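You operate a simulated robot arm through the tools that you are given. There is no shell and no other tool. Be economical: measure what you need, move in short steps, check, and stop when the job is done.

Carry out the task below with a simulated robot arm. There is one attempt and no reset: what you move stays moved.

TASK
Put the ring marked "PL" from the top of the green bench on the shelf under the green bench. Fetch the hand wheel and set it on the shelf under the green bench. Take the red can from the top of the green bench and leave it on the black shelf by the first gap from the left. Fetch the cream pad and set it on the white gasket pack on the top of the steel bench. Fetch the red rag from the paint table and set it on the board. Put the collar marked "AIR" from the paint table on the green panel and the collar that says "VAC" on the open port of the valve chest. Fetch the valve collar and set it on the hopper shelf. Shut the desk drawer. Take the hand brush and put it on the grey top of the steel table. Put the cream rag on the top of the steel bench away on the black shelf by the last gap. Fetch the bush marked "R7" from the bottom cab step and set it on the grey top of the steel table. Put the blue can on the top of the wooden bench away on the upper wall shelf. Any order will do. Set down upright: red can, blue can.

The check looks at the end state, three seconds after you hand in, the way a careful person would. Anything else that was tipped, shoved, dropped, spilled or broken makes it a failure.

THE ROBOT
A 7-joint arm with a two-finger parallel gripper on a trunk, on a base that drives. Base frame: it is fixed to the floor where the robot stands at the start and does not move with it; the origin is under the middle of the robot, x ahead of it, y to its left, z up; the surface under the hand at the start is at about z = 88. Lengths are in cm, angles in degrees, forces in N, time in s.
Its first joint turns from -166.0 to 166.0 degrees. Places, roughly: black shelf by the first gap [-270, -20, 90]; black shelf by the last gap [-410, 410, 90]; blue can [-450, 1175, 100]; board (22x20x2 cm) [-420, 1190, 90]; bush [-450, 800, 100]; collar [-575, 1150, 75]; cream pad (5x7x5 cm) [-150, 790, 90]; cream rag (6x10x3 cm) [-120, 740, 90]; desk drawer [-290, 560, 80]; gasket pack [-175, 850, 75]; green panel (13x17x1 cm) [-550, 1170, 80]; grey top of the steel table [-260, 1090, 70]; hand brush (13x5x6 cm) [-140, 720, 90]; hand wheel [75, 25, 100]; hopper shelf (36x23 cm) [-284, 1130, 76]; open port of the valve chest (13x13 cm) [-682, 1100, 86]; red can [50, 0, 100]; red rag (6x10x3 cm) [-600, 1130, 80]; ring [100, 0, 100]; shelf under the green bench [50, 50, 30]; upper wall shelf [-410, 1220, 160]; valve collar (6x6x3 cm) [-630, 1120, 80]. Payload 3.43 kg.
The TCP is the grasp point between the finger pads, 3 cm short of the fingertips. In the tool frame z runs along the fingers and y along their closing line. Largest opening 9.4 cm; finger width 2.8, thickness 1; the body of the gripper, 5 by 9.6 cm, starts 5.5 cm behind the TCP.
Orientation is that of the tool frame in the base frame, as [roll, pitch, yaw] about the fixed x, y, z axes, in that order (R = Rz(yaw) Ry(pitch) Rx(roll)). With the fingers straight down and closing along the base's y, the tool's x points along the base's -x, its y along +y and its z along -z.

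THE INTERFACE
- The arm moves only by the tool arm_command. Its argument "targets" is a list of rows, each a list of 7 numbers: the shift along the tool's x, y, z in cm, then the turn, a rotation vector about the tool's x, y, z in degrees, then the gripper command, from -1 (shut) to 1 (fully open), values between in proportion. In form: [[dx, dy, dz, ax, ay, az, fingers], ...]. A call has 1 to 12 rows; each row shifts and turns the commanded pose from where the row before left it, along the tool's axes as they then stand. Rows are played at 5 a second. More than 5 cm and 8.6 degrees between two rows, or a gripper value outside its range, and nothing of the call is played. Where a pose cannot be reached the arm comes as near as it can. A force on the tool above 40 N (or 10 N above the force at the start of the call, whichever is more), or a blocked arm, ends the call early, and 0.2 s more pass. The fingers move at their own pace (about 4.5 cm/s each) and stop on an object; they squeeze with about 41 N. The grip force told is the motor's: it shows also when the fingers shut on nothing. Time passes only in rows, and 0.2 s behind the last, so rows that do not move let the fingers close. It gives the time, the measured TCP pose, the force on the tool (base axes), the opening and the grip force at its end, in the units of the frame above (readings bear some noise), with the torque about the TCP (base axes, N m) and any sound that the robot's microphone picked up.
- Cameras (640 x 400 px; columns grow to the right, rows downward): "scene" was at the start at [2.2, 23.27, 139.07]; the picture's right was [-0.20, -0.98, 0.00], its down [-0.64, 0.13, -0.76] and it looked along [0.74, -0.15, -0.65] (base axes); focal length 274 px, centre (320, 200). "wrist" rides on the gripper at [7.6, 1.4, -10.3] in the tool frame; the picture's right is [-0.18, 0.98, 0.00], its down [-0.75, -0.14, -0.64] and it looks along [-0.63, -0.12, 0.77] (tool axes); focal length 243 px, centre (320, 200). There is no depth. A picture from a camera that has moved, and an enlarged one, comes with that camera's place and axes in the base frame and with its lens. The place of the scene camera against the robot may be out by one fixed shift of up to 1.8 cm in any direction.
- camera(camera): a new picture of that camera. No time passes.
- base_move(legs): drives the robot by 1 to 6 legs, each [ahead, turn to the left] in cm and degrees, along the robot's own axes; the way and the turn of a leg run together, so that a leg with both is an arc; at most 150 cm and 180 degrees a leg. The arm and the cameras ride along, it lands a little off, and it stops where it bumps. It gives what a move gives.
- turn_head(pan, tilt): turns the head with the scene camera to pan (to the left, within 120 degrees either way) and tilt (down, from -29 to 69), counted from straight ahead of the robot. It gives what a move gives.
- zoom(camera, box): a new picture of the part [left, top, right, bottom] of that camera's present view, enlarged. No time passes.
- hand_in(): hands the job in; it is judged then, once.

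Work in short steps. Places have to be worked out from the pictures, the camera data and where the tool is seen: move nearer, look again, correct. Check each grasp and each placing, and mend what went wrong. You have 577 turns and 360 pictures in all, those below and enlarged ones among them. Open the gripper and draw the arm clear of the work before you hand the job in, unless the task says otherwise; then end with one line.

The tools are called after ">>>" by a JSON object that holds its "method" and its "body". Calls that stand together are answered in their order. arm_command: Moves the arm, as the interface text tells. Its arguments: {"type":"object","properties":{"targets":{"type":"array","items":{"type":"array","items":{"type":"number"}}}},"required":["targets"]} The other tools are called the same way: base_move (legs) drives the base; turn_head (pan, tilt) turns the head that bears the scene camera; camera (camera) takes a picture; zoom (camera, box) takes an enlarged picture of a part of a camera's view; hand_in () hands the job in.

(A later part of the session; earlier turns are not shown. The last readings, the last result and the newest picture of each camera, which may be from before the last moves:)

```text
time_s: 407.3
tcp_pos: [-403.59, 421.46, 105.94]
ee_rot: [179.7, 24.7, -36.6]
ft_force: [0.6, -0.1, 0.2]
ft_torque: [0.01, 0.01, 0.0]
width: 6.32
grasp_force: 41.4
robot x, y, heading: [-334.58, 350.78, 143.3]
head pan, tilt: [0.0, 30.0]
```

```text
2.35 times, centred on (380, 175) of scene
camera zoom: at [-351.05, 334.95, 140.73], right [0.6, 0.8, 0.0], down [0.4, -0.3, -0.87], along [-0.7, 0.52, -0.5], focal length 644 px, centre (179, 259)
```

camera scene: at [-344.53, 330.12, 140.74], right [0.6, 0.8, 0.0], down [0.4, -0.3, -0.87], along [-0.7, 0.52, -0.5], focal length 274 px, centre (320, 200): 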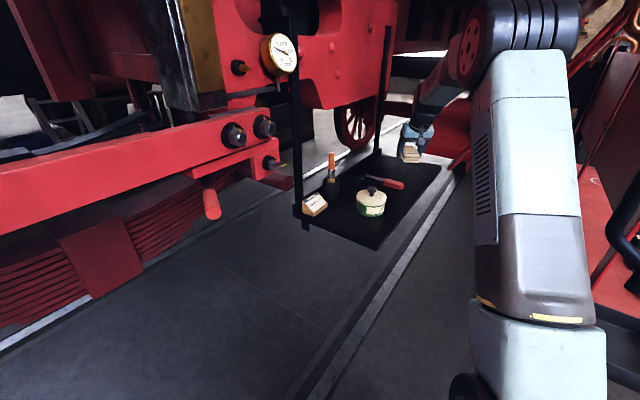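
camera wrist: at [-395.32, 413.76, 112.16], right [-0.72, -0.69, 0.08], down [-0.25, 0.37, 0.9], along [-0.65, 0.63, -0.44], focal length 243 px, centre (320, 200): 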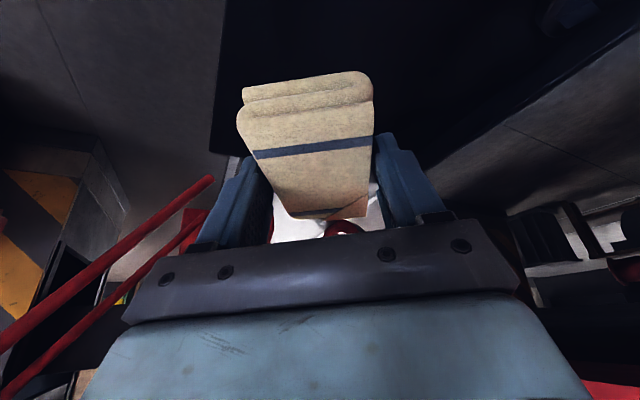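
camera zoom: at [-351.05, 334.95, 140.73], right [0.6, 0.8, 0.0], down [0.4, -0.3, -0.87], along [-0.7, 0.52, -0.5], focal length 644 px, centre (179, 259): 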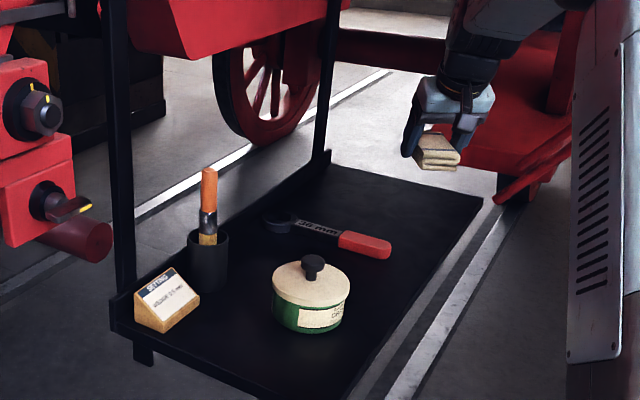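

>>> {"method": "arm_command", "body": {"targets": [[1.46, 0.4, 3.18, 0, 0, 0, -1], [1.46, 0.4, 3.18, 0, 0, 0, -1], [1.46, 0.2, 3.18, 0, 0, 0, -1], [0.2, 0, 0.45, 0, 0, 0, -1], [0.2, 0, 0.45, 0, 0, 0, -1]]}}

>>> {"method": "camera", "body": {"camera": "wrist"}}

>>> {"method": "zoom", "body": {"camera": "scene", "box": [280, 90, 480, 260]}}

```text
time_s: 408.5
tcp_pos: [-404.01, 420.69, 94.37]
ee_rot: [179.7, 24.7, -36.7]
ft_force: [-0.6, 0.3, -0.4]
ft_torque: [-0.01, 0.0, 0.01]
width: 6.34
grasp_force: 41.3
robot x, y, heading: [-334.23, 350.83, 143.6]
head pan, tilt: [0.0, 30.0]
```

```text
192 pictures are left
camera wrist: at [-395.86, 412.98, 100.69], right [-0.72, -0.69, 0.08], down [-0.25, 0.37, 0.9], along [-0.65, 0.63, -0.44], focal length 243 px, centre (320, 200)
```

wrist: 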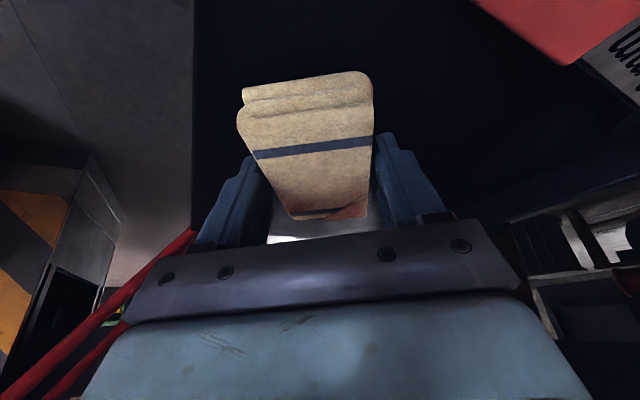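

```text
2.35 times, centred on (380, 175) of scene
camera zoom: at [-351.05, 334.95, 140.74], right [0.6, 0.8, 0.0], down [0.4, -0.3, -0.87], along [-0.7, 0.52, -0.5], focal length 644 px, centre (179, 259)
```

zoom: 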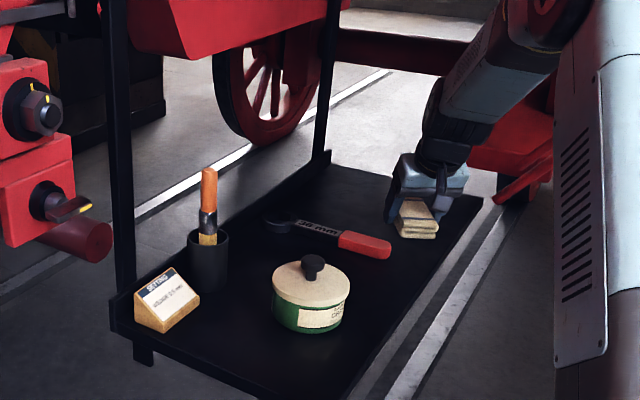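

>>> {"method": "arm_command", "body": {"targets": [[0.17, 0, 0.36, 0, 0, 0, -1], [0.17, 0, 0.36, 0, 0, 0, -1], [0.17, 0, 0.36, 0, 0, 0, -1], [0.17, 0, 0.36, 0, 0, 0, -1], [0.17, 0, 0.36, 0, 0, 0, -1], [0.17, 0, 0.36, 0, 0, 0, -1]]}}

>>> {"method": "zoom", "body": {"camera": "scene", "box": [280, 90, 480, 260]}}

```text
time_s: 409.6
tcp_pos: [-404.19, 420.72, 93.28]
ee_rot: [179.8, 25.2, -36.7]
ft_force: [-0.3, 0.9, 7.7]
ft_torque: [-0.2, -0.34, -0.01]
width: 6.29
grasp_force: 40.6
robot x, y, heading: [-334.58, 351.05, 143.6]
head pan, tilt: [0.0, 30.0]
stopped in row 5: the force on the tool passed its limit at 44 N (the readings are from after the stop); the commanded pose is now the measured one
```

```text
2.35 times, centred on (380, 175) of scene
camera zoom: at [-351.01, 334.93, 140.74], right [0.6, 0.8, 0.0], down [0.4, -0.3, -0.87], along [-0.7, 0.52, -0.5], focal length 644 px, centre (179, 259)
```

zoom: 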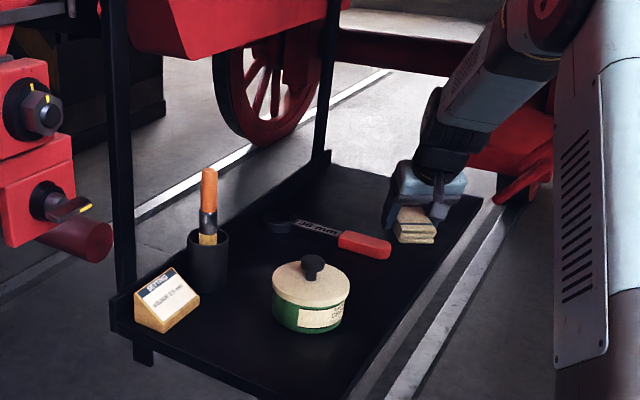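

Contact. I open modestly and lift.

>>> {"method": "arm_command", "body": {"targets": [[0, 0, 0, 0, 0, 0, 0.6], [0, 0, 0, 0, 0, 0, 0.65], [-0.8, 0, -1.8, 0, 0, 0, 0.65], [-1.7, 0, -3.7, 0, 0, 0, 0.65], [-1.9, 0, -4.1, 0, 0, 0, 0.65], [-1.9, 0, -4.1, 0, 0, 0, 0.65], [-1.9, 0, -4.1, 0, 0, 0, 0.65]]}}

>>> {"method": "zoom", "body": {"camera": "scene", "box": [280, 90, 480, 260]}}

```text
time_s: 411.2
tcp_pos: [-403.88, 420.34, 112.8]
ee_rot: [179.8, 25.1, -36.7]
ft_force: [0.0, 0.3, 0.2]
ft_torque: [-0.01, -0.01, 0.01]
width: 7.77
grasp_force: 0.0
robot x, y, heading: [-334.85, 350.81, 143.6]
head pan, tilt: [0.0, 30.0]
```

```text
2.35 times, centred on (380, 175) of scene
camera zoom: at [-351.06, 334.97, 140.74], right [0.6, 0.8, 0.0], down [0.4, -0.3, -0.87], along [-0.7, 0.52, -0.5], focal length 644 px, centre (179, 259)
```

zoom: 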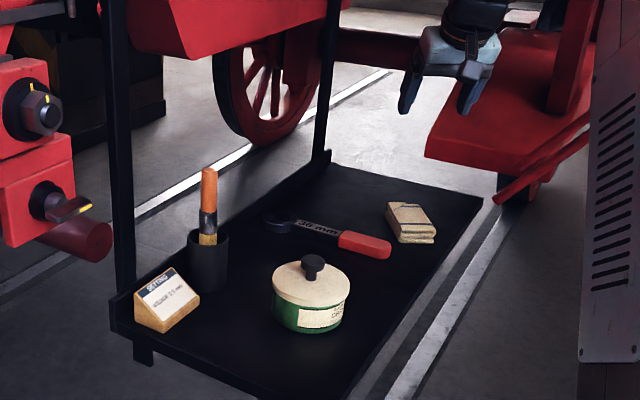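

Cream rag done. I retract the arm back and up, then reverse away.

>>> {"method": "arm_command", "body": {"targets": [[2.93, 0, -2.98, 0, 0, 0, 0.65], [2.93, 0, -2.98, 0, 0, 0, 1], [2.93, 0, -2.98, 0, 0, 0, 1], [2.93, 0, -2.98, 0, 0, 0, 1], [2.93, 0, -2.98, 0, 0, 0, 1], [2.93, 0, -2.98, 0, 0, 0, 1], [2.93, 0, -2.98, 0, 0, 0, 1], [3.4, 0, -2.1, 0, 0, 0, 1], [3.4, 0, -2.1, 0, 0, 0, 1], [3.5, 0, -1.6, 0, 0, 0, 1], [3.5, 0, -1.6, 0, 0, 0, 1]]}}

>>> {"method": "base_move", "body": {"legs": [[-8, 0]]}}

>>> {"method": "base_move", "body": {"legs": [[0, 38]]}}

>>> {"method": "base_move", "body": {"legs": [[-70, 0]]}}

```text
time_s: 413.6
tcp_pos: [-369.65, 395.1, 123.86]
ee_rot: [179.9, 25.0, -36.7]
ft_force: [-0.4, 0.4, 0.5]
ft_torque: [-0.01, -0.02, 0.0]
width: 9.4
grasp_force: 0.0
robot x, y, heading: [-334.21, 351.28, 143.4]
head pan, tilt: [0.0, 30.0]
```

```text
time_s: 414.7
tcp_pos: [-363.23, 390.16, 123.87]
ee_rot: [179.9, 25.0, -36.7]
ft_force: [-0.2, 0.0, -0.3]
ft_torque: [-0.01, 0.0, -0.01]
width: 9.41
grasp_force: 0.1
robot x, y, heading: [-328.13, 346.24, 143.6]
head pan, tilt: [0.0, 30.0]
```

```text
time_s: 417.1
tcp_pos: [-383.42, 358.77, 124.0]
ee_rot: [179.8, 25.1, 1.9]
ft_force: [-1.1, 0.1, -0.4]
ft_torque: [-0.01, 0.0, 0.01]
width: 9.41
grasp_force: 0.1
robot x, y, heading: [-328.73, 349.6, -178.0]
head pan, tilt: [0.0, 30.0]
```

```text
time_s: 421.0
tcp_pos: [-312.97, 361.07, 123.96]
ee_rot: [179.8, 25.0, 1.7]
ft_force: [0.0, -0.1, 0.7]
ft_torque: [-0.05, 0.0, -0.01]
width: 9.39
grasp_force: 0.1
robot x, y, heading: [-257.79, 352.21, -177.9]
head pan, tilt: [0.0, 30.0]
```

>>> {"method": "base_move", "body": {"legs": [[0, -43]]}}

>>> {"method": "base_move", "body": {"legs": [[0, -43]]}}

>>> {"method": "base_move", "body": {"legs": [[110, 0]]}}

```text
time_s: 423.6
tcp_pos: [-292.41, 395.84, 123.98]
ee_rot: [179.7, 25.1, -40.9]
ft_force: [-0.3, -0.5, 0.5]
ft_torque: [0.0, 0.0, -0.03]
width: 9.37
grasp_force: 0.0
robot x, y, heading: [-260.98, 349.01, 139.1]
head pan, tilt: [0.0, 30.0]
```

```text
time_s: 426.3
tcp_pos: [-251.78, 404.5, 124.05]
ee_rot: [179.8, 25.1, -84.1]
ft_force: [0.3, -0.3, -0.3]
ft_torque: [-0.01, -0.02, -0.02]
width: 9.38
grasp_force: 0.1
robot x, y, heading: [-264.88, 348.49, 96.2]
head pan, tilt: [0.0, 30.0]
```

```text
time_s: 431.9
tcp_pos: [-264.21, 512.92, 124.05]
ee_rot: [179.8, 25.1, -83.9]
ft_force: [-0.8, 0.0, -0.5]
ft_torque: [-0.01, -0.02, 0.0]
width: 9.41
grasp_force: 0.1
robot x, y, heading: [-276.75, 457.0, 95.9]
head pan, tilt: [0.0, 30.0]
```

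>>> {"method": "base_move", "body": {"legs": [[0, -37]]}}

>>> {"method": "base_move", "body": {"legs": [[146, 0]]}}

>>> {"method": "base_move", "body": {"legs": [[0, 43]]}}

```text
time_s: 434.3
tcp_pos: [-232.83, 493.89, 124.06]
ee_rot: [179.8, 25.0, -121.0]
ft_force: [0.6, -0.1, -0.3]
ft_torque: [0.01, -0.01, -0.04]
width: 9.38
grasp_force: 0.1
robot x, y, heading: [-279.85, 458.27, 59.8]
head pan, tilt: [0.0, 30.0]
```

```text
time_s: 441.6
tcp_pos: [-158.64, 616.87, 124.18]
ee_rot: [179.8, 25.2, -121.8]
ft_force: [-0.9, -0.2, 0.7]
ft_torque: [0.01, 0.01, 0.02]
width: 9.41
grasp_force: 0.0
robot x, y, heading: [-206.16, 582.27, 58.8]
head pan, tilt: [0.0, 30.0]
```

```text
time_s: 444.2
tcp_pos: [-196.19, 640.51, 124.27]
ee_rot: [179.8, 25.0, -77.8]
ft_force: [-0.1, 0.3, 0.8]
ft_torque: [-0.02, 0.0, -0.02]
width: 9.39
grasp_force: 0.0
robot x, y, heading: [-202.13, 583.34, 102.6]
head pan, tilt: [0.0, 30.0]
```

>>> {"method": "base_move", "body": {"legs": [[112, 0]]}}

>>> {"method": "base_move", "body": {"legs": [[0, -42]]}}

>>> {"method": "base_move", "body": {"legs": [[0, -38]]}}

>>> {"method": "turn_head", "body": {"pan": 5, "tilt": 32}}

>>> {"method": "camera", "body": {"camera": "scene"}}

```text
time_s: 450.0
tcp_pos: [-221.27, 749.96, 124.23]
ee_rot: [179.7, 25.2, -77.5]
ft_force: [-0.4, -0.2, -0.8]
ft_torque: [-0.01, -0.01, 0.01]
width: 9.39
grasp_force: 0.1
robot x, y, heading: [-226.72, 692.81, 103.1]
head pan, tilt: [0.0, 30.0]
```

```text
time_s: 452.6
tcp_pos: [-184.47, 731.39, 124.33]
ee_rot: [179.8, 25.1, -119.6]
ft_force: [0.2, -0.7, 0.3]
ft_torque: [0.01, 0.03, -0.01]
width: 9.4
grasp_force: 0.1
robot x, y, heading: [-229.95, 694.82, 61.0]
head pan, tilt: [0.0, 30.0]
```

```text
time_s: 455.1
tcp_pos: [-171.15, 694.64, 124.42]
ee_rot: [179.9, 25.1, -158.6]
ft_force: [0.6, -0.2, 0.0]
ft_torque: [-0.03, 0.01, 0.0]
width: 9.39
grasp_force: 0.1
robot x, y, heading: [-231.41, 698.48, 22.6]
head pan, tilt: [0.0, 30.0]
```

```text
time_s: 455.7
tcp_pos: [-171.17, 694.81, 124.33]
ee_rot: [179.8, 25.1, -158.4]
ft_force: [1.3, 0.1, -0.9]
ft_torque: [0.0, 0.03, 0.01]
width: 9.4
grasp_force: 0.1
robot x, y, heading: [-230.96, 698.28, 22.4]
head pan, tilt: [5.0, 32.0]
```

```text
188 pictures are left
camera scene: at [-237.69, 722.84, 140.43], right [0.46, -0.89, 0.0], down [-0.47, -0.24, -0.85], along [0.75, 0.39, -0.53], focal length 274 px, centre (320, 200)
```

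scene: 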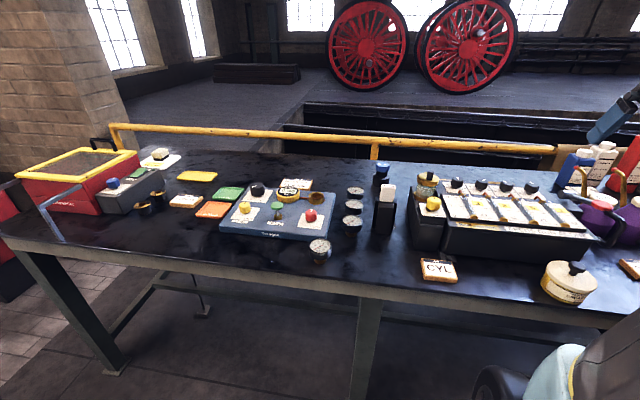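

>>> {"method": "zoom", "body": {"camera": "scene", "box": [370, 140, 530, 260]}}

>>> {"method": "zoom", "body": {"camera": "scene", "box": [130, 140, 230, 210]}}

```text
3.33 times, centred on (450, 200) of scene
camera zoom: at [-237.69, 722.84, 140.43], right [0.46, -0.89, 0.0], down [-0.47, -0.24, -0.85], along [0.75, 0.39, -0.53], focal length 913 px, centre (-113, 200)
```

zoom: 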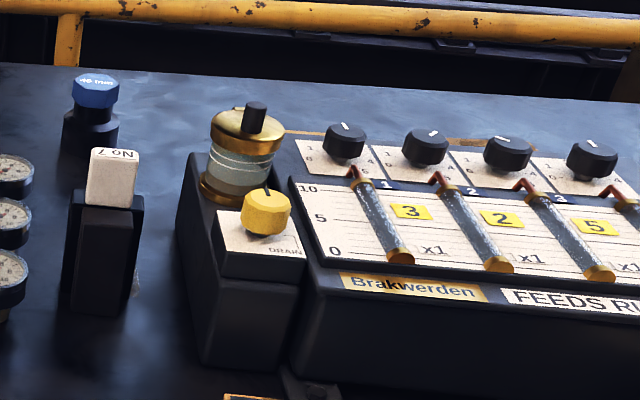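

```text
5.71 times, centred on (180, 175) of scene
camera zoom: at [-237.69, 722.84, 140.43], right [0.46, -0.89, 0.0], down [-0.47, -0.24, -0.85], along [0.75, 0.39, -0.53], focal length 1564 px, centre (1120, 343)
```

zoom: 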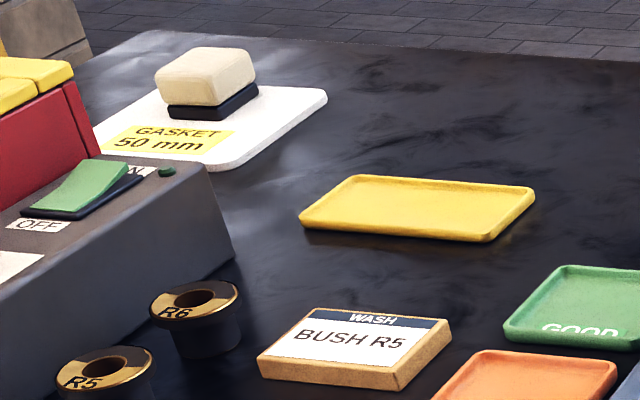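

Pad placement looks good. The brush is hidden behind the black machine; I level the tool and use the wrist camera over that spot.

>>> {"method": "arm_command", "body": {"targets": [[0, 0, 0, 0, 8.3, 0, 1], [0, 0, 0, 0, 8.3, 0, 1], [0, 0, 0, 0, 8.3, 0, 1], [-3, 4, 0, 0, 0, 0, 1], [-3, 4, 0, 0, 0, 0, 1], [-3, 4, 0, 0, 0, 0, 1], [-3, 4, 0, 0, 0, 0, 1], [-3, 4, 0, 0, 0, 0, 1], [0, 0, 0, 0, 0, 0, 1]]}}

>>> {"method": "camera", "body": {"camera": "wrist"}}

```text
time_s: 457.7
tcp_pos: [-164.46, 718.88, 124.64]
ee_rot: [179.7, 0.2, -158.5]
ft_force: [-0.9, 0.3, 0.7]
ft_torque: [0.02, 0.0, 0.0]
width: 9.43
grasp_force: 0.0
robot x, y, heading: [-231.35, 698.68, 22.7]
head pan, tilt: [5.0, 32.0]
```

```text
185 pictures are left
camera wrist: at [-172.01, 717.47, 134.95], right [-0.19, 0.98, 0.0], down [0.75, 0.14, 0.64], along [0.63, 0.12, -0.77], focal length 243 px, centre (320, 200)
```

wrist: 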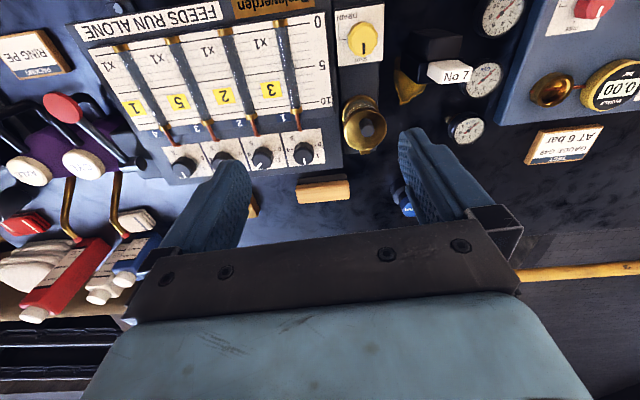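

>>> {"method": "arm_command", "body": {"targets": [[4, -3, 0, 0, 0, 0, 1], [4, -3, 0, 0, 0, 0, 1], [0, 0, 0, 0, 0, 0, 1]]}}

>>> {"method": "zoom", "body": {"camera": "wrist", "box": [220, 100, 440, 230]}}

```text
time_s: 458.5
tcp_pos: [-169.9, 710.33, 124.44]
ee_rot: [179.8, 0.2, -158.5]
ft_force: [-0.6, 0.5, 0.0]
ft_torque: [-0.04, -0.01, 0.01]
width: 9.4
grasp_force: 0.1
robot x, y, heading: [-231.36, 698.03, 22.6]
head pan, tilt: [5.0, 32.0]
```

```text
2.91 times, centred on (330, 165) of wrist
camera zoom: at [-177.42, 708.97, 134.8], right [-0.19, 0.98, 0.0], down [0.75, 0.14, 0.64], along [0.63, 0.12, -0.77], focal length 706 px, centre (291, 302)
```

zoom: 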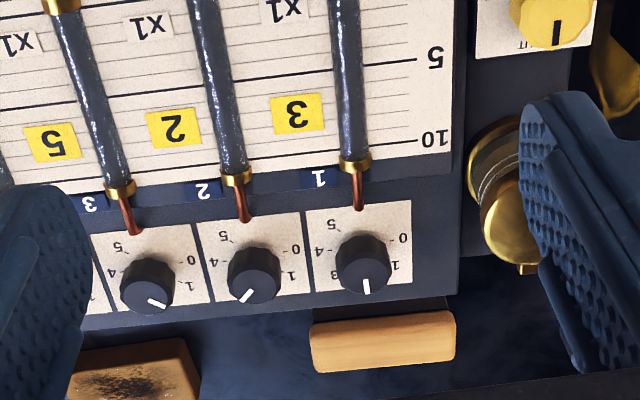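

The tan item is the brush (centre ≈(-139,724.4), long axis along the bench); there is ~5 cm between it and the machine. I go 13 closer, then rotate the tool 90° to grip across its width.

>>> {"method": "base_move", "body": {"legs": [[13, 0]]}}

>>> {"method": "arm_command", "body": {"targets": [[0, 0, 0, 0, 0, -8.5, 1], [0, 0, 0, 0, 0, -8.5, 1], [0, 0, 0, 0, 0, -8.5, 1], [0, 0, 0, 0, 0, -8.5, 1], [0, 0, 0, 0, 0, -8.5, 1], [0, 0, 0, 0, 0, -8.5, 1], [0, 0, 0, 0, 0, -8.5, 1], [0, 0, 0, 0, 0, -8.5, 1], [0, 0, 0, 0, 0, -8.5, 1], [0, 0, 0, 0, 0, -8.5, 1], [0, 0, 0, 0, 0, -4, 1]]}}

>>> {"method": "camera", "body": {"camera": "wrist"}}

```text
time_s: 459.8
tcp_pos: [-157.67, 715.41, 124.6]
ee_rot: [179.8, 0.3, -158.6]
ft_force: [-0.2, 0.9, -0.8]
ft_torque: [-0.04, -0.01, -0.01]
width: 9.38
grasp_force: 0.1
robot x, y, heading: [-219.07, 703.01, 22.6]
head pan, tilt: [5.0, 32.0]
```

```text
time_s: 462.2
tcp_pos: [-157.61, 715.5, 124.54]
ee_rot: [-179.7, 0.2, -69.3]
ft_force: [-0.1, -0.2, 0.4]
ft_torque: [-0.03, 0.0, 0.03]
width: 9.43
grasp_force: 0.0
robot x, y, heading: [-219.12, 703.25, 22.3]
head pan, tilt: [5.0, 32.0]
```

```text
183 pictures are left
camera wrist: at [-156.21, 707.88, 134.81], right [-0.98, -0.17, 0.0], down [-0.13, 0.75, 0.65], along [-0.11, 0.64, -0.76], focal length 243 px, centre (320, 200)
```

wrist: 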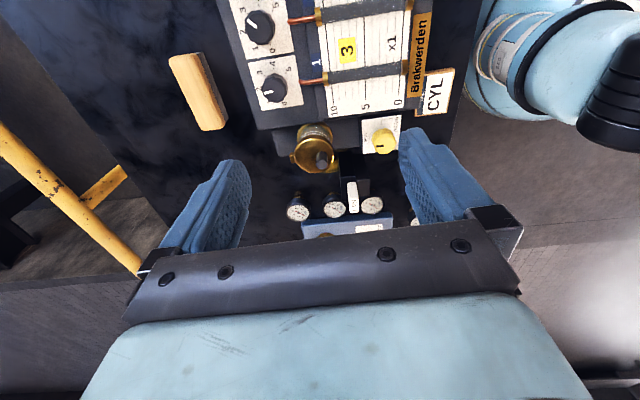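

>>> {"method": "arm_command", "body": {"targets": [[-0.28, -4.2, 0, 0, 0, 4, 1], [-0.28, -4.2, 0, 0, 0, 0, 1], [-0.28, -4.2, 0, 0, 0, 0, 1], [-0.28, -4.2, 0, 0, 0, 0, 1], [-0.28, -4.2, 0, 0, 0, 0, 1], [0, 0, 4.5, 0, 0, 0, 1], [0, 0, 4.5, 0, 0, 0, 1], [0, 0, 4.5, 0, 0, 0, 1], [0, 0, 4.5, 0, 0, 0, 1], [0, 0, 0, 0, 0, 0, 1]]}}

>>> {"method": "camera", "body": {"camera": "wrist"}}

```text
time_s: 464.4
tcp_pos: [-138.21, 722.93, 106.38]
ee_rot: [-179.8, 0.3, -73.5]
ft_force: [0.1, -0.2, 0.0]
ft_torque: [0.01, 0.05, 0.02]
width: 9.39
grasp_force: 0.0
robot x, y, heading: [-218.78, 703.26, 22.5]
head pan, tilt: [5.0, 32.0]
```

```text
182 pictures are left
camera wrist: at [-137.31, 715.37, 116.61], right [-0.99, -0.1, 0.0], down [-0.08, 0.76, 0.65], along [-0.06, 0.64, -0.76], focal length 243 px, centre (320, 200)
```

wrist: 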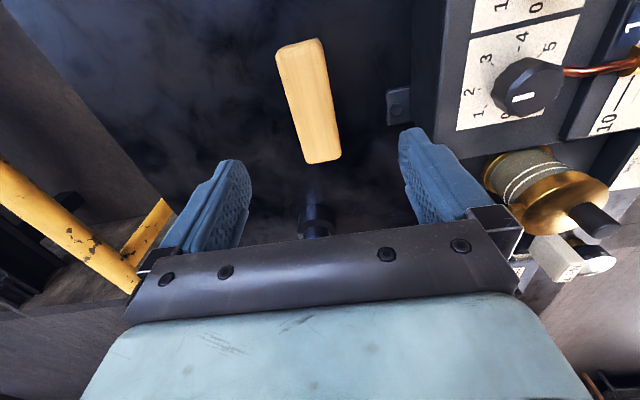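

>>> {"method": "arm_command", "body": {"targets": [[-0.5, -0.5, 4.2, 0, 0, 0, 1], [-0.5, -0.5, 4.2, 0, 0, 0, 1], [0, 0, 4.2, 0, 0, 0, 1], [0, 0, 0, 0, 0, 0, 1]]}}

>>> {"method": "camera", "body": {"camera": "wrist"}}

```text
time_s: 465.4
tcp_pos: [-137.19, 724.34, 93.92]
ee_rot: [-179.9, 0.2, -73.4]
ft_force: [-0.5, -0.4, -0.7]
ft_torque: [0.01, 0.0, 0.01]
width: 9.42
grasp_force: 0.1
robot x, y, heading: [-219.26, 703.04, 22.6]
head pan, tilt: [5.0, 32.0]
```

```text
181 pictures are left
camera wrist: at [-136.36, 716.71, 104.21], right [-0.99, -0.1, 0.0], down [-0.08, 0.76, 0.65], along [-0.07, 0.64, -0.76], focal length 243 px, centre (320, 200)
```

wrist: 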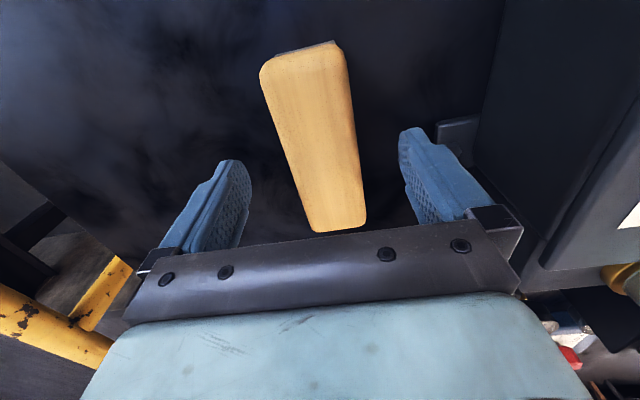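

Brush is centred between the fingers. I lower 4.3 more and close.

>>> {"method": "arm_command", "body": {"targets": [[0, 0, 2.2, 0, 0, 0, 1], [0, 0, 2.2, 0, 0, 0, 1], [0, 0, 0, 0, 0, 0, -1], [0, 0, 0, 0, 0, 0, -1], [0, 0, 0, 0, 0, 0, -1], [0, 0, 0, 0, 0, 0, -1]]}}

>>> {"method": "arm_command", "body": {"targets": [[0, 0, -3, 0, 0, 0, -1], [0, 0, -4.8, 0, 0, 0, -1], [0, 0, -4.8, 0, 0, 0, -1], [0, 0, -4.8, 0, 0, 0, -1]]}}

>>> {"method": "camera", "body": {"camera": "wrist"}}

```text
time_s: 466.8
tcp_pos: [-137.2, 724.31, 89.61]
ee_rot: [-179.8, 0.3, -73.4]
ft_force: [0.7, -0.3, -0.3]
ft_torque: [0.0, -0.03, 0.0]
width: 5.02
grasp_force: 40.4
robot x, y, heading: [-219.32, 703.37, 22.9]
head pan, tilt: [5.0, 32.0]
```

```text
time_s: 467.8
tcp_pos: [-137.28, 724.69, 106.65]
ee_rot: [-179.9, 0.2, -73.6]
ft_force: [-0.4, -0.6, -2.1]
ft_torque: [0.01, 0.0, 0.04]
width: 4.99
grasp_force: 41.0
robot x, y, heading: [-218.67, 703.28, 22.7]
head pan, tilt: [5.0, 32.0]
```

```text
180 pictures are left
camera wrist: at [-136.44, 716.98, 116.97], right [-0.99, -0.1, 0.0], down [-0.08, 0.76, 0.65], along [-0.07, 0.64, -0.76], focal length 243 px, centre (320, 200)
```

wrist: 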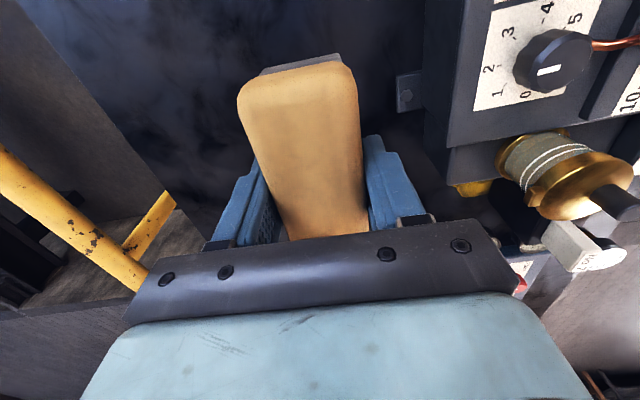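

Brush held. I lift it, draw it in, and head north to the steel table.

>>> {"method": "arm_command", "body": {"targets": [[0, 0, -4.8, 0, 0, 0, -1], [0, 0, -4.8, 0, 0, 0, -1], [0, 0, -4.8, 0, 0, 0, -1], [0, 0, -4.0, 0, 0, 0, -1], [0, 4.5, 0, 0, 0, 0, -1], [0, 4.5, 0, 0, 0, 0, -1], [0, 4.5, 0, 0, 0, 0, -1], [0, 4.5, 0, 0, 0, 0, -1], [0, 4.5, 0, 0, 0, 0, -1]]}}

>>> {"method": "base_move", "body": {"legs": [[-16, 0]]}}

>>> {"method": "base_move", "body": {"legs": [[0, 43]]}}

>>> {"method": "base_move", "body": {"legs": [[0, 40]]}}

>>> {"method": "turn_head", "body": {"pan": 0, "tilt": 15}}

>>> {"method": "camera", "body": {"camera": "scene"}}

```text
time_s: 469.8
tcp_pos: [-158.88, 718.11, 125.35]
ee_rot: [-179.8, 0.3, -73.5]
ft_force: [0.3, -0.3, -2.2]
ft_torque: [-0.04, 0.04, 0.0]
width: 5.0
grasp_force: 41.1
robot x, y, heading: [-218.95, 703.49, 22.4]
head pan, tilt: [5.0, 32.0]
```

```text
time_s: 471.2
tcp_pos: [-173.84, 711.74, 125.39]
ee_rot: [-179.8, 0.2, -73.6]
ft_force: [0.3, -0.4, -1.5]
ft_torque: [0.01, -0.03, -0.01]
width: 5.02
grasp_force: 41.2
robot x, y, heading: [-233.87, 697.25, 22.3]
head pan, tilt: [5.0, 32.0]
```

```text
time_s: 473.9
tcp_pos: [-199.44, 748.58, 125.5]
ee_rot: [-179.8, 0.3, -31.1]
ft_force: [-0.9, -0.6, -1.6]
ft_torque: [-0.01, 0.01, 0.0]
width: 4.98
grasp_force: 41.5
robot x, y, heading: [-229.54, 695.05, 64.9]
head pan, tilt: [5.0, 32.0]
```

```text
time_s: 476.3
tcp_pos: [-240.52, 755.87, 125.54]
ee_rot: [-179.7, 0.2, 8.6]
ft_force: [0.9, -0.6, -2.0]
ft_torque: [0.0, 0.02, 0.0]
width: 5.0
grasp_force: 40.6
robot x, y, heading: [-225.77, 696.36, 104.0]
head pan, tilt: [5.0, 32.0]
```

```text
time_s: 477.1
tcp_pos: [-240.53, 755.92, 125.66]
ee_rot: [-179.9, 0.2, 8.6]
ft_force: [0.5, -0.2, -1.4]
ft_torque: [-0.02, 0.01, -0.04]
width: 5.01
grasp_force: 40.7
robot x, y, heading: [-225.61, 696.35, 103.8]
head pan, tilt: [0.0, 15.0]
```

```text
179 pictures are left
camera scene: at [-249.07, 695.23, 143.15], right [0.97, 0.24, 0.0], down [0.06, -0.25, -0.97], along [-0.23, 0.94, -0.26], focal length 274 px, centre (320, 200)
```

scene: 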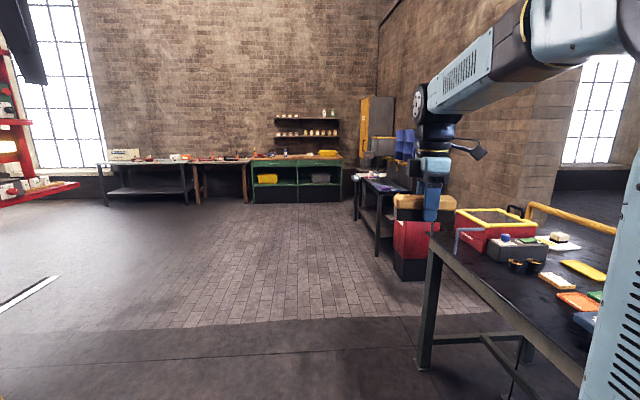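

>>> {"method": "base_move", "body": {"legs": [[0, 5], [150, 0], [110, 0]]}}

>>> {"method": "turn_head", "body": {"pan": -35, "tilt": 25}}

>>> {"method": "camera", "body": {"camera": "scene"}}

```text
time_s: 490.4
tcp_pos: [-325.13, 999.45, 125.54]
ee_rot: [-179.8, 0.2, 12.4]
ft_force: [-0.3, -0.1, -1.6]
ft_torque: [-0.01, 0.01, -0.01]
width: 4.98
grasp_force: 40.9
robot x, y, heading: [-305.97, 940.95, 107.7]
head pan, tilt: [0.0, 15.0]
```

```text
time_s: 491.4
tcp_pos: [-325.12, 999.61, 125.63]
ee_rot: [-179.8, 0.2, 12.5]
ft_force: [-0.6, -0.3, -1.5]
ft_torque: [-0.02, -0.04, 0.01]
width: 4.99
grasp_force: 40.8
robot x, y, heading: [-306.14, 941.39, 108.0]
head pan, tilt: [-35.0, 25.0]
```

```text
178 pictures are left
camera scene: at [-323.94, 938.27, 141.54], right [0.96, -0.29, 0.0], down [-0.12, -0.4, -0.91], along [0.27, 0.87, -0.42], focal length 274 px, centre (320, 200)
```

scene: 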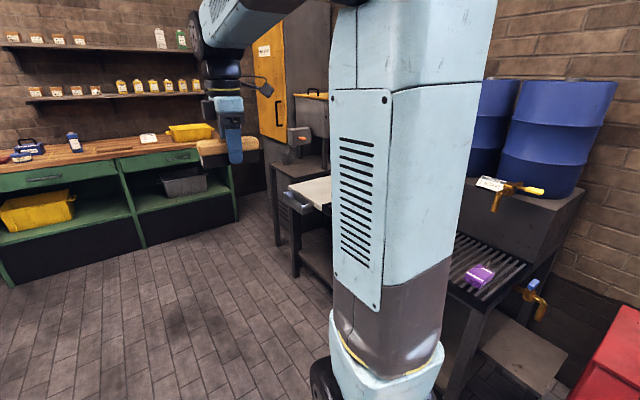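

>>> {"method": "base_move", "body": {"legs": [[100, 0]]}}

>>> {"method": "base_move", "body": {"legs": [[0, -43]]}}

>>> {"method": "base_move", "body": {"legs": [[0, -42]]}}

>>> {"method": "turn_head", "body": {"pan": 0, "tilt": 35}}

>>> {"method": "camera", "body": {"camera": "scene"}}

```text
time_s: 496.6
tcp_pos: [-355.45, 1094.37, 125.69]
ee_rot: [-179.8, 0.2, 12.2]
ft_force: [-0.1, -0.4, -1.4]
ft_torque: [-0.01, -0.01, 0.0]
width: 5.01
grasp_force: 41.0
robot x, y, heading: [-336.84, 1036.08, 108.0]
head pan, tilt: [-35.0, 25.0]
```

```text
time_s: 499.2
tcp_pos: [-311.65, 1091.92, 125.61]
ee_rot: [-179.7, 0.2, -29.8]
ft_force: [-0.4, -0.9, -1.1]
ft_torque: [-0.01, -0.03, 0.0]
width: 4.99
grasp_force: 40.6
robot x, y, heading: [-340.79, 1037.95, 65.7]
head pan, tilt: [-35.0, 25.0]
```

```text
time_s: 501.8
tcp_pos: [-282.68, 1058.52, 125.71]
ee_rot: [-179.8, 0.2, -72.0]
ft_force: [-0.3, 0.1, -1.9]
ft_torque: [-0.03, -0.03, 0.0]
width: 5.0
grasp_force: 41.1
robot x, y, heading: [-342.28, 1042.71, 23.9]
head pan, tilt: [-35.0, 25.0]
```

```text
time_s: 502.8
tcp_pos: [-282.6, 1058.41, 125.64]
ee_rot: [-179.8, 0.1, -72.0]
ft_force: [0.1, -0.1, -1.8]
ft_torque: [-0.02, -0.02, -0.01]
width: 4.97
grasp_force: 41.1
robot x, y, heading: [-341.95, 1042.53, 23.6]
head pan, tilt: [0.0, 35.0]
```

```text
177 pictures are left
camera scene: at [-349.1, 1066.18, 139.96], right [0.4, -0.92, 0.0], down [-0.53, -0.23, -0.82], along [0.75, 0.33, -0.57], focal length 274 px, centre (320, 200)
```

scene: 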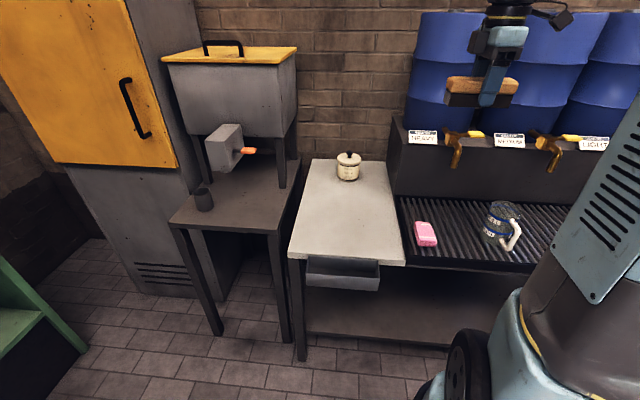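

The grey-topped steel table is in front, with a jar at its back; the hopper shelf is to its left. I move the brush over the front part of the grey top.

>>> {"method": "arm_command", "body": {"targets": [[-4.1, -2.17, 0, 0, 0, 0, -1], [-4.1, -2.17, 0, 0, 0, 0, -1], [-4.1, -2.17, 0, 0, 0, 0, -1], [-4.1, -2.17, 0, 0, 0, 0, -1], [-4.1, -2.17, 0, 0, 0, 0, -1], [-4.1, -2.17, 0, 0, 0, 0, -1], [-4.1, -2.17, 0, 0, 0, 0, -1], [0, 0, 4.8, 0, 0, 0, -1], [0, 0, 4.8, 0, 0, 0, -1], [0, 0, 4.8, 0, 0, 0, -1], [0, 0, 4.8, 0, 0, 0, -1], [0, 0, 4.8, 0, 0, 0, -1]]}}

>>> {"method": "camera", "body": {"camera": "scene"}}

>>> {"method": "camera", "body": {"camera": "wrist"}}

```text
time_s: 505.4
tcp_pos: [-277.01, 1090.65, 101.95]
ee_rot: [-179.9, 0.3, -72.0]
ft_force: [0.0, -0.4, -0.7]
ft_torque: [-0.02, -0.01, -0.02]
width: 5.0
grasp_force: 41.2
robot x, y, heading: [-342.22, 1042.87, 23.7]
head pan, tilt: [0.0, 35.0]
```

```text
176 pictures are left
camera scene: at [-349.1, 1066.19, 139.96], right [0.4, -0.92, 0.0], down [-0.53, -0.23, -0.82], along [0.75, 0.33, -0.57], focal length 274 px, centre (320, 200)
```

scene: 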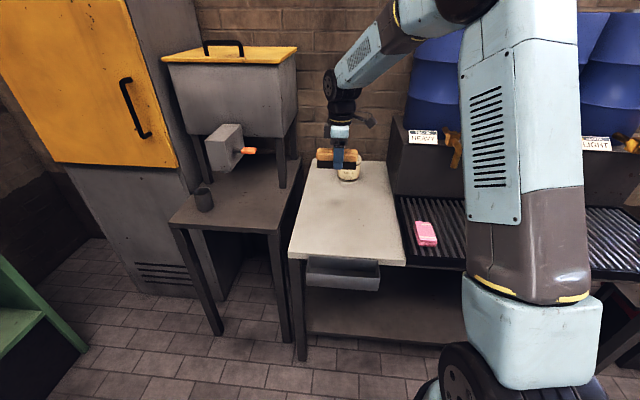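

```text
175 pictures are left
camera wrist: at [-276.02, 1082.97, 112.11], right [-0.99, -0.13, 0.0], down [-0.1, 0.76, 0.65], along [-0.08, 0.64, -0.76], focal length 243 px, centre (320, 200)
```

wrist: 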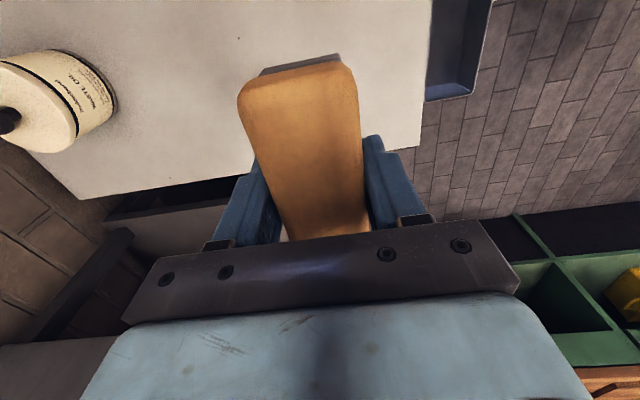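

Table top ≈73. I lower the brush onto it.

>>> {"method": "arm_command", "body": {"targets": [[0, 0, 4.5, 0, 0, 0, -1], [0, 0, 4.5, 0, 0, 0, -1], [0, 0, 4.5, 0, 0, 0, -1], [0, 0, 4.5, 0, 0, 0, -1], [0, 0, 3.5, 0, 0, 0, -1], [0, 0, 0.5, 0, 0, 0, -1], [0, 0, 0.5, 0, 0, 0, -1], [0, 0, 0.5, 0, 0, 0, -1], [0, 0, 0.5, 0, 0, 0, -1], [0, 0, 0.5, 0, 0, 0, -1]]}}

>>> {"method": "camera", "body": {"camera": "wrist"}}

```text
time_s: 507.6
tcp_pos: [-276.94, 1090.63, 77.78]
ee_rot: [-179.9, 0.1, -72.0]
ft_force: [-0.6, 1.3, -1.6]
ft_torque: [0.01, 0.0, 0.0]
width: 5.02
grasp_force: 41.0
robot x, y, heading: [-342.09, 1042.76, 23.6]
head pan, tilt: [0.0, 35.0]
```

```text
174 pictures are left
camera wrist: at [-275.83, 1083.08, 88.14], right [-0.99, -0.13, 0.0], down [-0.1, 0.76, 0.65], along [-0.08, 0.64, -0.76], focal length 243 px, centre (320, 200)
```

wrist: 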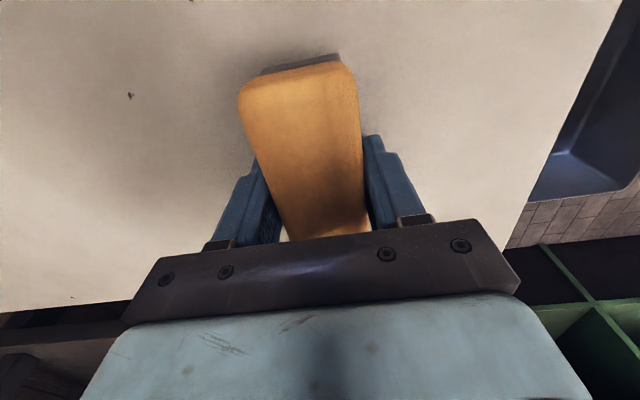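

>>> {"method": "arm_command", "body": {"targets": [[0, 0, 0.4, 0, 0, 0, -1], [0, 0, 0.4, 0, 0, 0, -1], [0, 0, 0.4, 0, 0, 0, -1], [0, 0, 0.4, 0, 0, 0, -1], [0, 0, 0.4, 0, 0, 0, -1]]}}

```text
time_s: 508.5
tcp_pos: [-276.86, 1090.91, 77.08]
ee_rot: [-179.6, 0.4, -71.9]
ft_force: [0.0, -0.4, 6.9]
ft_torque: [-0.12, 0.12, 0.09]
width: 5.04
grasp_force: 41.5
robot x, y, heading: [-342.15, 1042.18, 23.8]
head pan, tilt: [0.0, 35.0]
stopped in row 4: the force on the tool passed its limit at 42 N (the readings are from after the stop); the commanded pose is now the measured one
```

Contact at 77.1 (top ≈72.8). I release and rise.

>>> {"method": "arm_command", "body": {"targets": [[0, 0, 0, 0, 0, 0, 0.5], [0, 0, 0, 0, 0, 0, 0.6], [0, 0, -2, 0, 0, 0, 0.6], [0, 0, -4.5, 0, 0, 0, 0.6], [0, 0, -4.8, 0, 0, 0, 1], [0, 0, -4.8, 0, 0, 0, 1], [0, 0, -4.8, 0, 0, 0, 1], [0, 0, -4.8, 0, 0, 0, 1], [0, 0, -4.8, 0, 0, 0, 1], [0, 0, -4.8, 0, 0, 0, 1], [0, 0, -4.8, 0, 0, 0, 1]]}}

>>> {"method": "camera", "body": {"camera": "scene"}}

```text
time_s: 510.9
tcp_pos: [-276.98, 1090.63, 117.22]
ee_rot: [-179.7, 0.3, -71.9]
ft_force: [0.4, -0.4, 0.5]
ft_torque: [-0.03, 0.04, 0.03]
width: 9.42
grasp_force: 0.0
robot x, y, heading: [-342.17, 1042.79, 23.6]
head pan, tilt: [0.0, 35.0]
```

```text
173 pictures are left
camera scene: at [-349.06, 1066.21, 139.96], right [0.4, -0.92, 0.0], down [-0.53, -0.23, -0.82], along [0.75, 0.33, -0.57], focal length 274 px, centre (320, 200)
```

scene: 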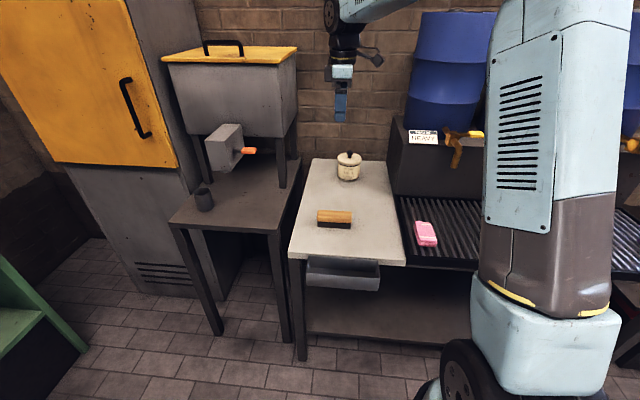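

Brush is on the grey top. Now look at the wooden bench and paint table to the left.

>>> {"method": "turn_head", "body": {"pan": 90, "tilt": 18}}

>>> {"method": "camera", "body": {"camera": "scene"}}

>>> {"method": "turn_head", "body": {"pan": 118, "tilt": 18}}

>>> {"method": "camera", "body": {"camera": "scene"}}

```text
time_s: 512.5
tcp_pos: [-277.21, 1090.53, 117.12]
ee_rot: [-179.7, 0.2, -72.0]
ft_force: [0.7, 0.7, -1.0]
ft_torque: [-0.02, 0.02, 0.0]
width: 9.4
grasp_force: 0.1
robot x, y, heading: [-342.16, 1042.38, 23.7]
head pan, tilt: [90.0, 18.0]
```

```text
172 pictures are left
camera scene: at [-360.9, 1071.2, 142.67], right [0.92, 0.4, 0.0], down [0.12, -0.28, -0.95], along [-0.38, 0.87, -0.31], focal length 274 px, centre (320, 200)
```

scene: 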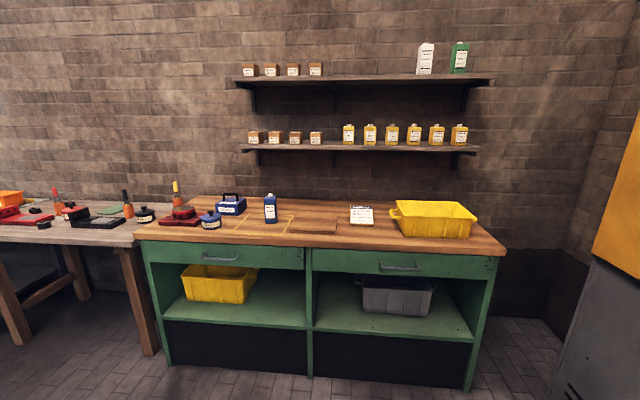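

```text
time_s: 513.5
tcp_pos: [-277.22, 1090.68, 117.08]
ee_rot: [-179.6, 0.4, -72.0]
ft_force: [0.8, 0.0, 0.2]
ft_torque: [-0.01, -0.01, 0.0]
width: 9.36
grasp_force: 0.0
robot x, y, heading: [-342.36, 1042.43, 23.9]
head pan, tilt: [118.0, 18.0]
```

```text
171 pictures are left
camera scene: at [-364.47, 1068.44, 142.68], right [0.62, 0.78, 0.0], down [0.24, -0.19, -0.95], along [-0.75, 0.59, -0.31], focal length 274 px, centre (320, 200)
```

scene: 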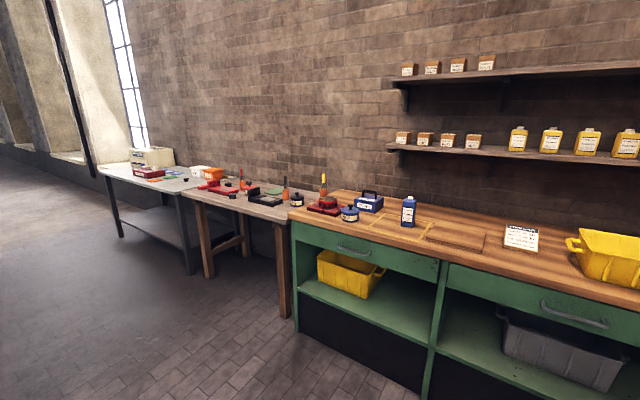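

Layout is clear: blue can ≈(-437,1180), upper shelf z≈157 with free middle. I draw the arm in and turn to face the wooden bench.

>>> {"method": "arm_command", "body": {"targets": [[2, 4.3, 0, 0, 0, 0, 1], [2, 4.3, 0, 0, 0, 0, 1], [2, 4.3, 0, 0, 0, 0, 1], [2, 4.3, 0, 0, 0, 0, 1], [0, 0, -4, 0, 0, 0, 1]]}}

>>> {"method": "base_move", "body": {"legs": [[0, 43]]}}

>>> {"method": "base_move", "body": {"legs": [[0, 42]]}}

```text
time_s: 514.6
tcp_pos: [-290.99, 1077.72, 120.8]
ee_rot: [-179.7, 0.3, -72.0]
ft_force: [0.2, 0.1, -0.6]
ft_torque: [0.01, 0.02, 0.05]
width: 9.39
grasp_force: 0.0
robot x, y, heading: [-342.31, 1042.5, 23.7]
head pan, tilt: [118.0, 18.0]
```

```text
time_s: 517.3
tcp_pos: [-328.4, 1103.12, 120.76]
ee_rot: [-179.7, 0.3, -29.3]
ft_force: [0.0, 0.5, -0.6]
ft_torque: [0.02, 0.01, 0.03]
width: 9.4
grasp_force: 0.0
robot x, y, heading: [-338.05, 1040.96, 66.3]
head pan, tilt: [118.0, 18.0]
```

```text
time_s: 519.8
tcp_pos: [-372.55, 1093.67, 120.85]
ee_rot: [-179.6, 0.3, 12.7]
ft_force: [0.1, -0.6, -0.2]
ft_torque: [0.02, -0.02, -0.01]
width: 9.39
grasp_force: 0.1
robot x, y, heading: [-333.69, 1042.5, 107.7]
head pan, tilt: [118.0, 18.0]
```

Test: rotate the tool a further 95° so its camera side faces forward (needed for a horizontal grip with the camera on top).

>>> {"method": "arm_command", "body": {"targets": [[0, 0, 0, 0, 0, -8.5, 1], [0, 0, 0, 0, 0, -8.5, 1], [0, 0, 0, 0, 0, -8.5, 1], [0, 0, 0, 0, 0, -8.5, 1], [0, 0, 0, 0, 0, -8.5, 1], [0, 0, 0, 0, 0, -8.5, 1], [0, 0, 0, 0, 0, -8.5, 1], [0, 0, 0, 0, 0, -8.5, 1], [0, 0, 0, 0, 0, -8.5, 1], [0, 0, 0, 0, 0, -8.5, 1], [0, 0, 0, 0, 0, -8.5, 1]]}}

```text
time_s: 522.2
tcp_pos: [-372.62, 1093.67, 120.97]
ee_rot: [-179.6, -0.3, 106.4]
ft_force: [-1.3, 0.4, -0.6]
ft_torque: [-0.01, -0.02, 0.01]
width: 9.4
grasp_force: 0.1
robot x, y, heading: [-333.63, 1042.28, 107.7]
head pan, tilt: [118.0, 18.0]
```

>>> {"method": "arm_command", "body": {"targets": [[4.5, -4, 0, 0, 0, 0, 1], [4.5, -4, 0, 0, 0, 0, 1], [0, 0, 0, 0, 8.5, 0, 1], [0, 0, 0, 0, 8.5, 0, 1], [0, 0, 0, 0, 8.5, 0, 1], [0, 0, 0, 0, 8.5, 0, 1], [0, 0, 0, 0, 8.5, 0, 1], [0, 0, 0, 0, 8.5, 0, 1], [0, 0, 0, 0, 8.5, 0, 1], [0, 0, 0, 0, 8.5, 0, 1], [0, 0, 0, 0, 8.5, 0, 1], [0, 0, 0, 0, 8.5, 0, 1]]}}

```text
refused: row 1 steps farther than a row can; nothing moved
```

>>> {"method": "arm_command", "body": {"targets": [[3.5, 3.4, 0, 0, 0, 0, 1], [3.5, 3.4, 0, 0, 0, 0, 1], [0, 0, 0, 0, 8.5, 0, 1], [0, 0, 0, 0, 8.5, 0, 1], [0, 0, 0, 0, 8.5, 0, 1], [0, 0, 0, 0, 8.5, 0, 1], [0, 0, 0, 0, 8.5, 0, 1], [0, 0, 0, 0, 8.5, 0, 1], [0, 0, 0, 0, 8.5, 0, 1], [0, 0, 0, 0, 8.5, 0, 1], [0, 0, 0, 0, 8.5, 0, 1], [0, 0, 0, 0, 8.5, 0, 1]]}}

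>>> {"method": "camera", "body": {"camera": "wrist"}}

```text
time_s: 524.8
tcp_pos: [-367.92, 1102.3, 120.94]
ee_rot: [-175.6, -85.4, 101.9]
ft_force: [0.0, -0.5, 0.4]
ft_torque: [0.0, 0.0, 0.01]
width: 9.41
grasp_force: 0.1
robot x, y, heading: [-333.53, 1042.63, 107.9]
head pan, tilt: [118.0, 18.0]
```

```text
170 pictures are left
camera wrist: at [-363.78, 1093.58, 129.45], right [0.95, 0.26, -0.19], down [0.06, -0.71, -0.7], along [-0.32, 0.65, -0.69], focal length 243 px, centre (320, 200)
```

wrist: 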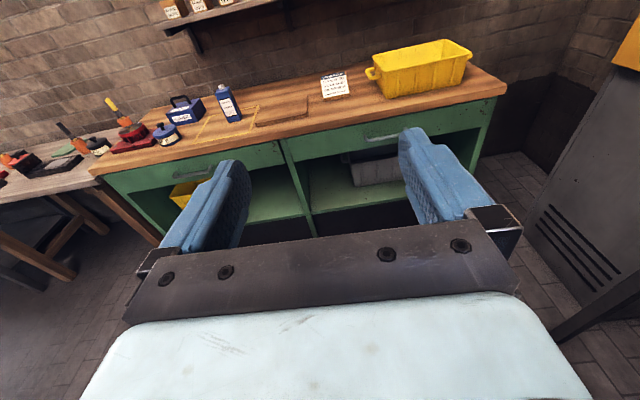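

Works, and the camera is on top. Now test height reach: raise 43 cm in free space.

>>> {"method": "arm_command", "body": {"targets": [[4.8, 0, 0, 0, 0, 0, 1], [4.8, 0, 0, 0, 0, 0, 1], [4.8, 0, 0, 0, 0, 0, 1], [4.8, 0, 0, 0, 0, 0, 1], [4.8, 0, 0, 0, 0, 0, 1], [4.8, 0, 0, 0, 0, 0, 1], [4.8, 0, 0, 0, 0, 0, 1], [4.8, 0, 0, 0, 0, 0, 1], [4.8, 0, 0, 0, 0, 0, 1]]}}

```text
time_s: 526.8
tcp_pos: [-368.9, 1105.72, 163.97]
ee_rot: [-176.2, -85.4, 102.4]
ft_force: [0.2, -0.7, 0.2]
ft_torque: [0.0, 0.0, -0.02]
width: 9.43
grasp_force: 0.1
robot x, y, heading: [-333.57, 1042.32, 107.9]
head pan, tilt: [118.0, 18.0]
```

>>> {"method": "arm_command", "body": {"targets": [[4.8, 0, 0, 0, 0, 0, 1], [3.5, 0, 0, 0, 0, 0, 1], [0, 0, 4.8, 0, 0, 0, 1], [0, 0, 4.8, 0, 0, 0, 1], [0, 0, 4.8, 0, 0, 0, 1]]}}

```text
time_s: 528.0
tcp_pos: [-372.97, 1120.05, 171.21]
ee_rot: [-176.1, -85.5, 102.4]
ft_force: [0.3, -0.6, 0.5]
ft_torque: [-0.01, -0.02, -0.02]
width: 9.39
grasp_force: 0.1
robot x, y, heading: [-333.65, 1042.22, 107.6]
head pan, tilt: [118.0, 18.0]
```

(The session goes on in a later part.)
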